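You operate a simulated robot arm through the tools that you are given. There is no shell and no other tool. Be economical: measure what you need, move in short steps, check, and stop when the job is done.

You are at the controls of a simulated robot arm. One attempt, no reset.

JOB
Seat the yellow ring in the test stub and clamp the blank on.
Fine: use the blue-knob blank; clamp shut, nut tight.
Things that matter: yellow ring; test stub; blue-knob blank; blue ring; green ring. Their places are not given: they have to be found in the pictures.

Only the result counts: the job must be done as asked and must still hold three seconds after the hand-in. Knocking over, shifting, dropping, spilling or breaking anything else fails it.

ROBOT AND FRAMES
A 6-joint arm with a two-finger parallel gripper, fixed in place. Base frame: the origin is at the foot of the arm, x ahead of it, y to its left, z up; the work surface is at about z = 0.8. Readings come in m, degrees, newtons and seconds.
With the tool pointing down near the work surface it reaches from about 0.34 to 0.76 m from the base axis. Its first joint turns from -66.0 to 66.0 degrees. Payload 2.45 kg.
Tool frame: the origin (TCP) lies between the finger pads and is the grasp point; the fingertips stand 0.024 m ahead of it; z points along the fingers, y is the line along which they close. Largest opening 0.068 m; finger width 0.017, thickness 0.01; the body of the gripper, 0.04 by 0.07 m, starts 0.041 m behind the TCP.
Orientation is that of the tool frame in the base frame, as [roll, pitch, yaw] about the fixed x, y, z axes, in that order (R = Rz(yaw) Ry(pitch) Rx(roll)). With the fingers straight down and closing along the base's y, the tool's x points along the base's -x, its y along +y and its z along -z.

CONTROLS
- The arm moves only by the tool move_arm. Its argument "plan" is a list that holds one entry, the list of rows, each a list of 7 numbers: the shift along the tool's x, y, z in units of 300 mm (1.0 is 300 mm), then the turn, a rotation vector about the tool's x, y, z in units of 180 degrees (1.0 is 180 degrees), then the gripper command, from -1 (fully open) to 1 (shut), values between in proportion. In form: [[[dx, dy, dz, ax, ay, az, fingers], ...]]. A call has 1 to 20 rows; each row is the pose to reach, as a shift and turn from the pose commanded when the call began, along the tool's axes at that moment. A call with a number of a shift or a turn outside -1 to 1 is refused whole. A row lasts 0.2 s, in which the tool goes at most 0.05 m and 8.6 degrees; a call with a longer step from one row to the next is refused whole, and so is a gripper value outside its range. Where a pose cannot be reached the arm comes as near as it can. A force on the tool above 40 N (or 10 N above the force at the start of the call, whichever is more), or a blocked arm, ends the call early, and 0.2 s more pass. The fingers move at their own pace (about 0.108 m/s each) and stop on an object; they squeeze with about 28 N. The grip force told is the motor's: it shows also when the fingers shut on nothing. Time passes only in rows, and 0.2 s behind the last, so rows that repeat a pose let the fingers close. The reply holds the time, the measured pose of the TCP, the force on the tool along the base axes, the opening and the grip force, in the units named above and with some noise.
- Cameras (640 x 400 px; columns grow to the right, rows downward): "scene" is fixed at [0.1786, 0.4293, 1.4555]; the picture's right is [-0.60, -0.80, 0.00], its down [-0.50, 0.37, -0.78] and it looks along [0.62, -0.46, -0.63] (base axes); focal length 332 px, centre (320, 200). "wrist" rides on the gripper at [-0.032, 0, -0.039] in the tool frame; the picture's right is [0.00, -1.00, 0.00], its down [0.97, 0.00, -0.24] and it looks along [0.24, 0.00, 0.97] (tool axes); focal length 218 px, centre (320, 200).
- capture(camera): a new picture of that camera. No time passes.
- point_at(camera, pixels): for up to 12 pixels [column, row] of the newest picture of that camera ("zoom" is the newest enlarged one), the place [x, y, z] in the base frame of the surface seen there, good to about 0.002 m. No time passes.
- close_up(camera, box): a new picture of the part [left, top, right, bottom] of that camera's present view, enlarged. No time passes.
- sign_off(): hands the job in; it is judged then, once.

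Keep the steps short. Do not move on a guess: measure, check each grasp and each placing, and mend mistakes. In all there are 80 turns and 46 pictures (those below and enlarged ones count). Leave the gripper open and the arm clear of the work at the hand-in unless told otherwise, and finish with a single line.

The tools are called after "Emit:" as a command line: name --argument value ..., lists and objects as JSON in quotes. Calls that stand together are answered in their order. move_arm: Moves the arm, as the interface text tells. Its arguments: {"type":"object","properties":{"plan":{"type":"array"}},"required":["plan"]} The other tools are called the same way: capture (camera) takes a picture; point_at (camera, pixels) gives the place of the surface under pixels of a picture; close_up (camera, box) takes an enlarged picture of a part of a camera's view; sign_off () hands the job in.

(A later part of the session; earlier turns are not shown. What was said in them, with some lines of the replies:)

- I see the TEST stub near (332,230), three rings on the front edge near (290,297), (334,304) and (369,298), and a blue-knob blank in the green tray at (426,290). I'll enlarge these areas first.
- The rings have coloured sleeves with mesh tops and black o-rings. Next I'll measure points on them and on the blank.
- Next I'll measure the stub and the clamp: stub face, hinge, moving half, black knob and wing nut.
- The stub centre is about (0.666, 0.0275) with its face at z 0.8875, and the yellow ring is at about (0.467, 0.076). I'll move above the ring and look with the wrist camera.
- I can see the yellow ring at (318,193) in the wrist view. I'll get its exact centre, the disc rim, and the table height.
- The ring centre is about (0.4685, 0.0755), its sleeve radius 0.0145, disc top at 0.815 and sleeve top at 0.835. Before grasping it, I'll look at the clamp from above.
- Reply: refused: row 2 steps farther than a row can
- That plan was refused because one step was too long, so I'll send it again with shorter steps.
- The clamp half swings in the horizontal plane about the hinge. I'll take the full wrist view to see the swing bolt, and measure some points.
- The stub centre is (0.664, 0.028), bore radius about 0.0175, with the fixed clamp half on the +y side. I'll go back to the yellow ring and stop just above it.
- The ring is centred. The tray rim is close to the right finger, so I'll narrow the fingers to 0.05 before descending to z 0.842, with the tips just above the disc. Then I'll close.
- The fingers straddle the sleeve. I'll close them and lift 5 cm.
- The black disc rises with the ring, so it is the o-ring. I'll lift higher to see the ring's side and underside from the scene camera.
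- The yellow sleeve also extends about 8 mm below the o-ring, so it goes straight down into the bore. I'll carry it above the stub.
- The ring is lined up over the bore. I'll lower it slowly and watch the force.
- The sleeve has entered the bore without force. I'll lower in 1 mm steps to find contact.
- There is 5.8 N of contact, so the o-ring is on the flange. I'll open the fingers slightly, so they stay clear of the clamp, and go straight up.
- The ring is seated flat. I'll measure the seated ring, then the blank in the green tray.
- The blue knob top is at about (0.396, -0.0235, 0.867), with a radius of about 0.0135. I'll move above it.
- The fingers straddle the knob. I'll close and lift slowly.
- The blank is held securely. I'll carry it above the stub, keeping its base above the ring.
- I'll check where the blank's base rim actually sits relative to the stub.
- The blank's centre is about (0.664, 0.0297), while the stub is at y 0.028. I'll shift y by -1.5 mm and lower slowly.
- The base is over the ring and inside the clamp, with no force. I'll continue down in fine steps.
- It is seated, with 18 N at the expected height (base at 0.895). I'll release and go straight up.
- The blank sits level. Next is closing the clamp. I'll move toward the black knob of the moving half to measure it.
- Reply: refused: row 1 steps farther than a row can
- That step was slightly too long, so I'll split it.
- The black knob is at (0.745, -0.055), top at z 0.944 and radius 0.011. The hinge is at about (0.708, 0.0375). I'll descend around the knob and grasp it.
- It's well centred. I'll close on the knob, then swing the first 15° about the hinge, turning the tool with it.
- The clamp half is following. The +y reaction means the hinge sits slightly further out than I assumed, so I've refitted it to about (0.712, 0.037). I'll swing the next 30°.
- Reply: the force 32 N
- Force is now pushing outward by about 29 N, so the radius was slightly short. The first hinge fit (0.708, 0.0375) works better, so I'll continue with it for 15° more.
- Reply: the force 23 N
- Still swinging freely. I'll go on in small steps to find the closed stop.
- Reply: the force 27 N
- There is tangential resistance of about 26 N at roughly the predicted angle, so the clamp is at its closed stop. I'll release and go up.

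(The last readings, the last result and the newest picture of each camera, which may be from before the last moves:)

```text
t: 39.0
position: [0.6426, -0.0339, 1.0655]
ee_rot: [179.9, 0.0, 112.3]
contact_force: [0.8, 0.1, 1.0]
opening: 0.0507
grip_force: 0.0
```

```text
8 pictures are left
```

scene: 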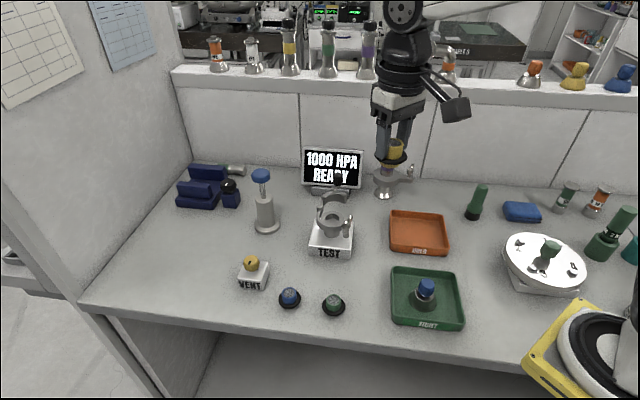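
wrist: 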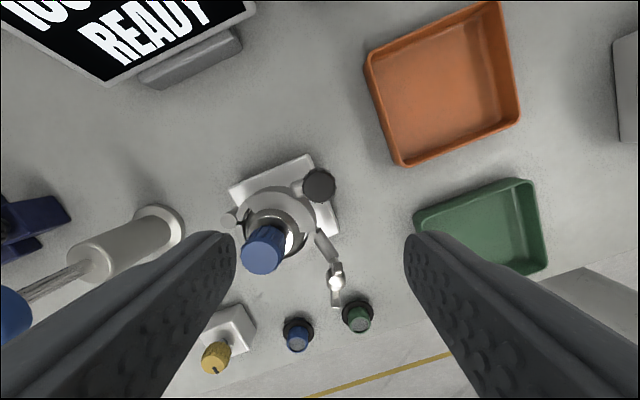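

The clamp appears closed around the blank. Next I'll measure the swing bolt and wing nut at (318,235)–(337,295).

Emit:
close_up --camera "wrist" --box '[220, 140, 400, 320]'

```text
2.22 times, centred on (310, 230) of wrist
```

zoom: 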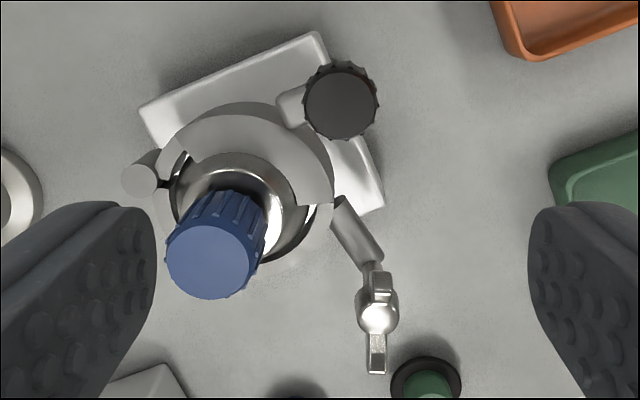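

Emit:
point_at --camera "zoom" --pixels '[[377, 316], [378, 285], [376, 360], [345, 215], [372, 255], [360, 235], [325, 185], [325, 208], [340, 100], [395, 310], [362, 318], [376, 340]]'

```text
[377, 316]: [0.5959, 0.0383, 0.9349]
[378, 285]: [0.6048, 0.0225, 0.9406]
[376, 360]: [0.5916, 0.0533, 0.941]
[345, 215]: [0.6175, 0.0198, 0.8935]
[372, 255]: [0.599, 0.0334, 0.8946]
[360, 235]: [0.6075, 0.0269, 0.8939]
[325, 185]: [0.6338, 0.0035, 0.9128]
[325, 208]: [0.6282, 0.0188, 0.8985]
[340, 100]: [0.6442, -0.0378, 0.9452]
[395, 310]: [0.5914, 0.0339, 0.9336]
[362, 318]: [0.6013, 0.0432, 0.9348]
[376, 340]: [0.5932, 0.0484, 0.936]
```

The wing nut sits on a vertical bolt at (0.596, 0.0385), with wing tips at (0.6048, 0.0225) and (0.5916, 0.0533), so the wings lie at 113°. My finger closing line (22°) is already perpendicular to them. I'll move above the nut.

Emit:
move_arm --plan '[[[0.1, -0.018, 0, 0, 0, 0, -0.4], [0.2, -0.036, 0.05, 0, 0, 0, -0.4], [0.282, -0.0515, 0.13, 0, 0, 0, -0.4], [0.282, -0.0515, 0.26, 0, 0, 0, -0.4], [0.282, -0.0515, 0.26, 0, 0, 0, -0.4]]]'

Emit:
capture --camera "wrist"

```text
t: 40.2
position: [0.593, 0.0371, 0.9843]
ee_rot: [180.0, -0.1, 112.4]
contact_force: [-0.3, 0.2, 0.1]
opening: 0.0477
grip_force: 0.1
```

```text
6 pictures are left
```

wrist: 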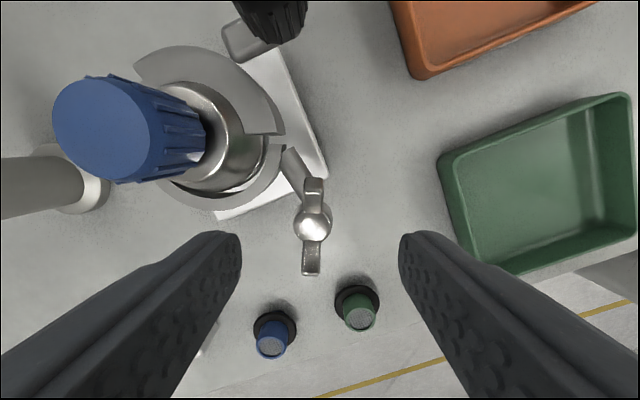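

Emit:
point_at --camera "wrist" --pixels '[[311, 222], [315, 185], [311, 272], [296, 225], [329, 225], [311, 250]]'

```text
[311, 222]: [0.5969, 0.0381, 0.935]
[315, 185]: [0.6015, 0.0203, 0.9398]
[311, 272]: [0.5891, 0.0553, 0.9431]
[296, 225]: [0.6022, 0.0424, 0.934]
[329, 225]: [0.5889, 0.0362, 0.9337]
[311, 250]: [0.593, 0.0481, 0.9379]
```

The hub centre is (0.5958, 0.0388), about 3 mm off along tool y. I'll correct that, descend to z 0.949 and close on the wings.

Emit:
move_arm --plan '[[[0.002, 0.0115, 0, 0, 0, 0, -0.4], [0.002, 0.0115, 0.06, 0, 0, 0, -0.4], [0.002, 0.0115, 0.116, 0, 0, 0, -0.4], [0.002, 0.0115, 0.116, 0, 0, 0, 1], [0.002, 0.0115, 0.116, 0, 0, 0, 1], [0.002, 0.0115, 0.116, 0, 0, 0, 1]]]'

```text
t: 41.6
position: [0.5976, 0.0391, 0.9508]
ee_rot: [-179.9, -0.1, 112.4]
contact_force: [-4.9, -2.7, 3.5]
opening: 0.0087
grip_force: 30.2
```

I'm gripping the wings, with the opening at 8.7 mm. I'll turn clockwise 40° and watch for resistance.

Emit:
move_arm --plan '[[[0.0, 0.0, 0, 0, 0, 0.0444, 1], [0.0, 0.0, 0, 0, 0, 0.0889, 1], [0, 0, 0, 0, 0, 0.1333, 1], [0, 0, 0, 0, 0, 0.1778, 1], [0, 0, 0, 0, 0, 0.2222, 1], [0, 0, 0, 0, 0, 0.2222, 1]]]'

```text
t: 43.0
position: [0.5964, 0.0402, 0.9501]
ee_rot: [-179.9, 0.1, 72.3]
contact_force: [-12.1, -17.6, -0.8]
opening: 0.0089
grip_force: 30.8
```

It turned 40° with a small side force, so the tool axis is slightly off. I'll shift 1 mm and turn 70° further.

Emit:
move_arm --plan '[[[-0.0035, -0.001, 0, 0, 0, 0.0444, 1], [-0.0035, -0.001, 0, 0, 0, 0.0889, 1], [-0.0035, -0.001, 0, 0, 0, 0.1333, 1], [-0.0035, -0.001, 0, 0, 0, 0.1778, 1], [-0.0035, -0.001, 0, 0, 0, 0.2222, 1], [-0.0035, -0.001, 0, 0, 0, 0.2667, 1], [-0.0035, -0.001, 0, 0, 0, 0.3111, 1], [-0.0035, -0.001, 0, 0, 0, 0.3556, 1], [-0.0035, -0.001, 0, 0, 0, 0.3889, 1], [-0.0035, -0.001, 0, 0, 0, 0.3889, 1]]]'

Emit:
close_up --camera "scene" --box '[290, 160, 380, 250]'

```text
t: 44.8
position: [0.5972, 0.04, 0.9523]
ee_rot: [-178.8, -0.1, 10.8]
contact_force: [-4.0, 6.6, 2.8]
opening: 0.0218
grip_force: 38.9
out of reach, approached as far as the arm can: row 8, 9
stopped in row 9: the force on the tool passed its limit (the readings are from after the stop); the commanded pose is now the measured one
```

```text
4.44 times, centred on (335, 205) of scene
```

zoom: 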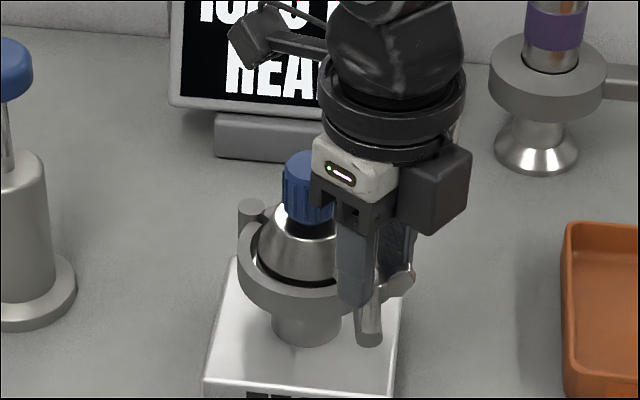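

The opening grew to 21.8 mm, so the nut stopped turning and the fingers cammed on its wings. I also reached the joint limit there. I'll release, rise and look at the wing angle.

Emit:
move_arm --plan '[[[0, 0, 0, 0, 0, 0, -0.5], [0, 0, 0, 0, 0, 0, -0.5], [0, 0, -0.1, 0, 0, 0, -0.5], [0, 0, -0.2, 0, 0, -0.0444, -0.5], [0, 0, -0.2, 0, 0, -0.0889, -0.5], [0, 0, -0.2, 0, 0, -0.0889, -0.5]]]'

Emit:
capture --camera "wrist"

```text
t: 46.2
position: [0.5969, 0.0372, 1.0128]
ee_rot: [-178.9, -0.4, 26.5]
contact_force: [0.6, -0.2, -0.5]
opening: 0.0508
grip_force: 0.1
```

```text
4 pictures are left
```

wrist: 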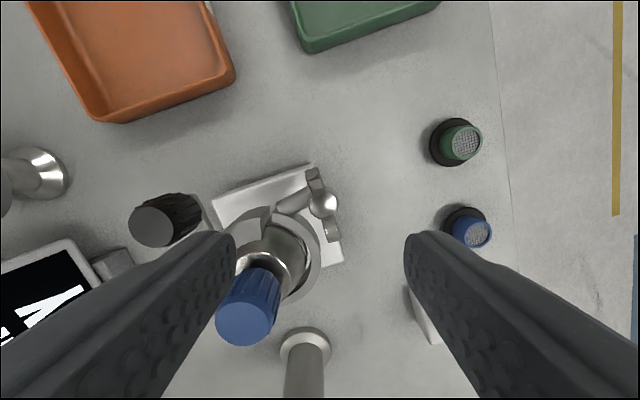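

Emit:
point_at --camera "wrist" --pixels '[[323, 203], [314, 174], [333, 238], [316, 180], [332, 230], [295, 198], [265, 215]]'

```text
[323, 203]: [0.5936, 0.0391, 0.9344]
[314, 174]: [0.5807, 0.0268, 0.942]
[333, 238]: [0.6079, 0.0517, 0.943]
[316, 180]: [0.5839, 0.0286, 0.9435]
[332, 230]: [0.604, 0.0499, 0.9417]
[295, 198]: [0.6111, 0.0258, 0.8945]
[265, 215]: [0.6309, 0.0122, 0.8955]
```

The wings moved from 111° to 42.5°, so the nut turned about 69° clockwise before resisting. To test whether it's truly tight, I'll unwind the wrist counter-clockwise in the air and regrasp with plenty of clockwise range.

Emit:
move_arm --plan '[[[0, 0, -0.05, 0, 0, -0.047, -0.5], [0, 0, -0.05, 0, 0, -0.094, -0.5], [0, 0, -0.05, 0, 0, -0.141, -0.5], [0, 0, -0.05, 0, 0, -0.188, -0.5], [0, 0, -0.05, 0, 0, -0.235, -0.5], [0, 0, -0.05, 0, 0, -0.282, -0.5], [0, 0, -0.05, 0, 0, -0.329, -0.5], [0, 0, -0.05, 0, 0, -0.376, -0.5], [0, 0, -0.05, 0, 0, -0.423, -0.5], [0, 0, -0.05, 0, 0, -0.47, -0.5], [0, 0, -0.05, 0, 0, -0.517, -0.5], [0, 0, -0.05, 0, 0, -0.564, -0.5], [0, 0, -0.05, 0, 0, -0.611, -0.5], [0, 0, -0.05, 0, 0, -0.658, -0.5], [0, 0, -0.05, 0, 0, -0.705, -0.5], [0, 0, -0.05, 0, 0, -0.752, -0.5], [0, 0, -0.05, 0, 0, -0.799, -0.5], [0, 0, -0.05, 0, 0, -0.846, -0.5], [0, 0, -0.05, 0, 0, -0.846, -0.5]]]'

```text
t: 50.2
position: [0.5967, 0.0373, 1.0274]
ee_rot: [178.8, -0.2, 178.9]
contact_force: [0.1, -0.8, 0.1]
opening: 0.0511
grip_force: 0.1
```

Emit:
move_arm --plan '[[[0.0057, 0.0057, 0, 0.0064, 0, -0.045, -0.5], [0.0057, 0.0057, 0, 0.0064, 0, -0.09, -0.5], [0.0057, 0.0057, 0, 0.0064, 0, -0.135, -0.5], [0.0057, 0.0057, 0, 0.0064, 0, -0.18, -0.5], [0.0057, 0.0057, 0, 0.0064, 0, -0.225, -0.5], [0.0057, 0.0057, 0.0, 0.0064, 0, -0.242, -0.5], [0.0057, 0.0057, 0.1, 0.0064, 0, -0.242, -0.5], [0.0057, 0.0057, 0.15, 0.0064, 0, -0.242, -0.5], [0.0057, 0.0057, 0.15, 0.0064, 0, -0.242, -0.5]]]'

Emit:
capture --camera "wrist"

```text
t: 52.2
position: [0.5937, 0.0401, 0.9825]
ee_rot: [180.0, 0.4, -137.5]
contact_force: [0.0, -0.1, -0.1]
opening: 0.0511
grip_force: 0.0
```

```text
3 pictures are left
```

wrist: 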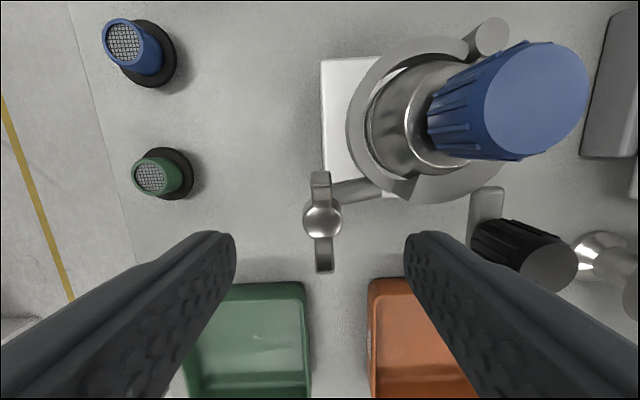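

The wings are vertical in view at column 322, so alignment is good. I'll descend, grip, and turn clockwise 24° to test.

Emit:
move_arm --plan '[[[0, -0.001, 0.06, 0, 0, 0, -0.5], [0, -0.001, 0.113, 0, 0, 0, -0.5], [0, -0.001, 0.113, 0, 0, 0, 1], [0, -0.001, 0.113, 0, 0, 0, 1], [0, -0.001, 0.113, 0, 0, 0, 1], [0, -0.001, 0.113, 0, 0, 0.0444, 1], [0, -0.001, 0.113, 0, 0, 0.0889, 1], [0, -0.001, 0.113, 0, 0, 0.1333, 1], [0, -0.001, 0.113, 0, 0, 0.1333, 1]]]'

```text
t: 54.2
position: [0.5959, 0.0389, 0.949]
ee_rot: [-179.9, 0.2, -161.5]
contact_force: [5.2, -3.3, -2.2]
opening: 0.0181
grip_force: 36.5
```

The fingers cam open again (18 mm) without the nut following, so the nut is at its tight stop. I'll release, rise and check it.

Emit:
move_arm --plan '[[[0, 0, 0, 0, 0, 0, -0.5], [0, 0, 0, 0, 0, 0, -0.5], [0, 0, 0, 0, 0, 0, -0.5], [0, 0, -0.1, 0, 0, 0, -0.5], [0, 0, -0.25, 0, 0, 0, -1], [0, 0, -0.4, 0, 0, 0, -1], [0, 0, -0.4, 0, 0, 0, -1]]]'

Emit:
capture --camera "wrist"

```text
t: 55.8
position: [0.5929, 0.0404, 1.0682]
ee_rot: [-180.0, 0.3, -161.6]
contact_force: [-0.5, 0.2, 0.5]
opening: 0.0681
grip_force: 0.2
```

```text
2 pictures are left
```

wrist: 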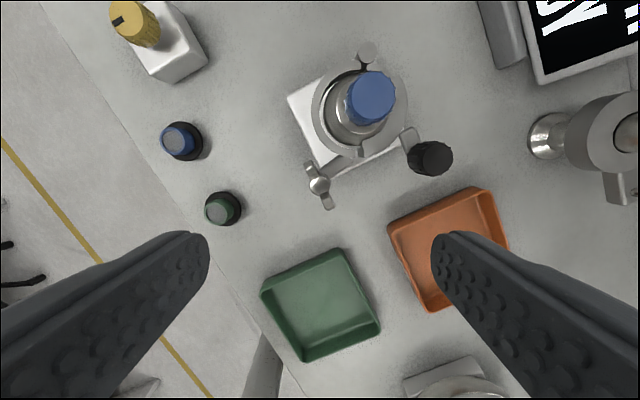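

Emit:
point_at --camera "wrist" --pixels '[[310, 166], [327, 206], [319, 186], [430, 157], [372, 97], [367, 52], [345, 172]]'

```text
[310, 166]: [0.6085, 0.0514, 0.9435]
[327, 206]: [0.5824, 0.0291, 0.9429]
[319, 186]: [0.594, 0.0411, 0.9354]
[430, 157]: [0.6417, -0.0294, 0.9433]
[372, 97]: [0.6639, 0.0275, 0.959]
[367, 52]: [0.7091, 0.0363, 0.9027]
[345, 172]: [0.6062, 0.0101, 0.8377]
```

The wings sit at 40.5°, unchanged by the second attempt, so the nut is at a hard stop. The black knob also moved inward to (0.642, -0.029), so tightening drew the clamp closed. I'll move the arm clear and take a check picture.

Emit:
move_arm --plan '[[[0, 0, -0.15, 0, 0, 0, -1], [0.1, 0, -0.25, 0, 0, 0, -1], [0.2, 0, -0.35, 0, 0, 0, -1], [0.3, 0, -0.4, 0, 0, 0, -1], [0.42, 0, -0.4, 0, 0, 0, -1], [0.42, 0, -0.4, 0, 0, 0, -1]]]'

Emit:
close_up --camera "scene" --box '[280, 140, 380, 260]'

```text
t: 57.2
position: [0.4728, -0.0012, 1.1884]
ee_rot: [180.0, 0.3, -161.7]
contact_force: [-0.1, 0.3, 0.1]
opening: 0.068
grip_force: 0.2
```

```text
3.33 times, centred on (330, 200) of scene
```

zoom: 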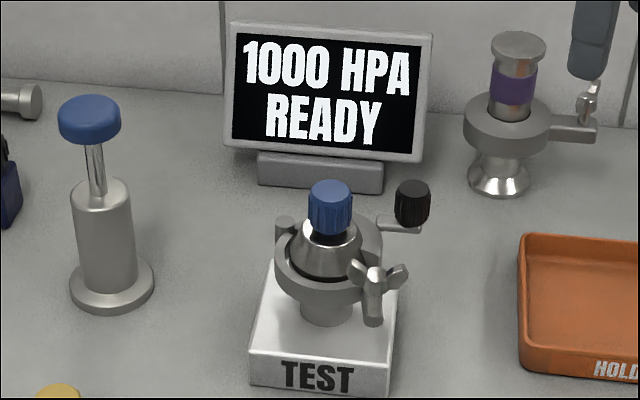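

The picture shows the clamp shut around the blank, the nut tight, everything else in place and the gripper open and clear. I'll hand in.

Emit:
sign_off

```text
The job is handed in.
```

The yellow ring is seated in the test stub, the blue-knob blank is clamped on, the clamp is shut, and the nut was turned clockwise to a hard stop; the job is handed in.
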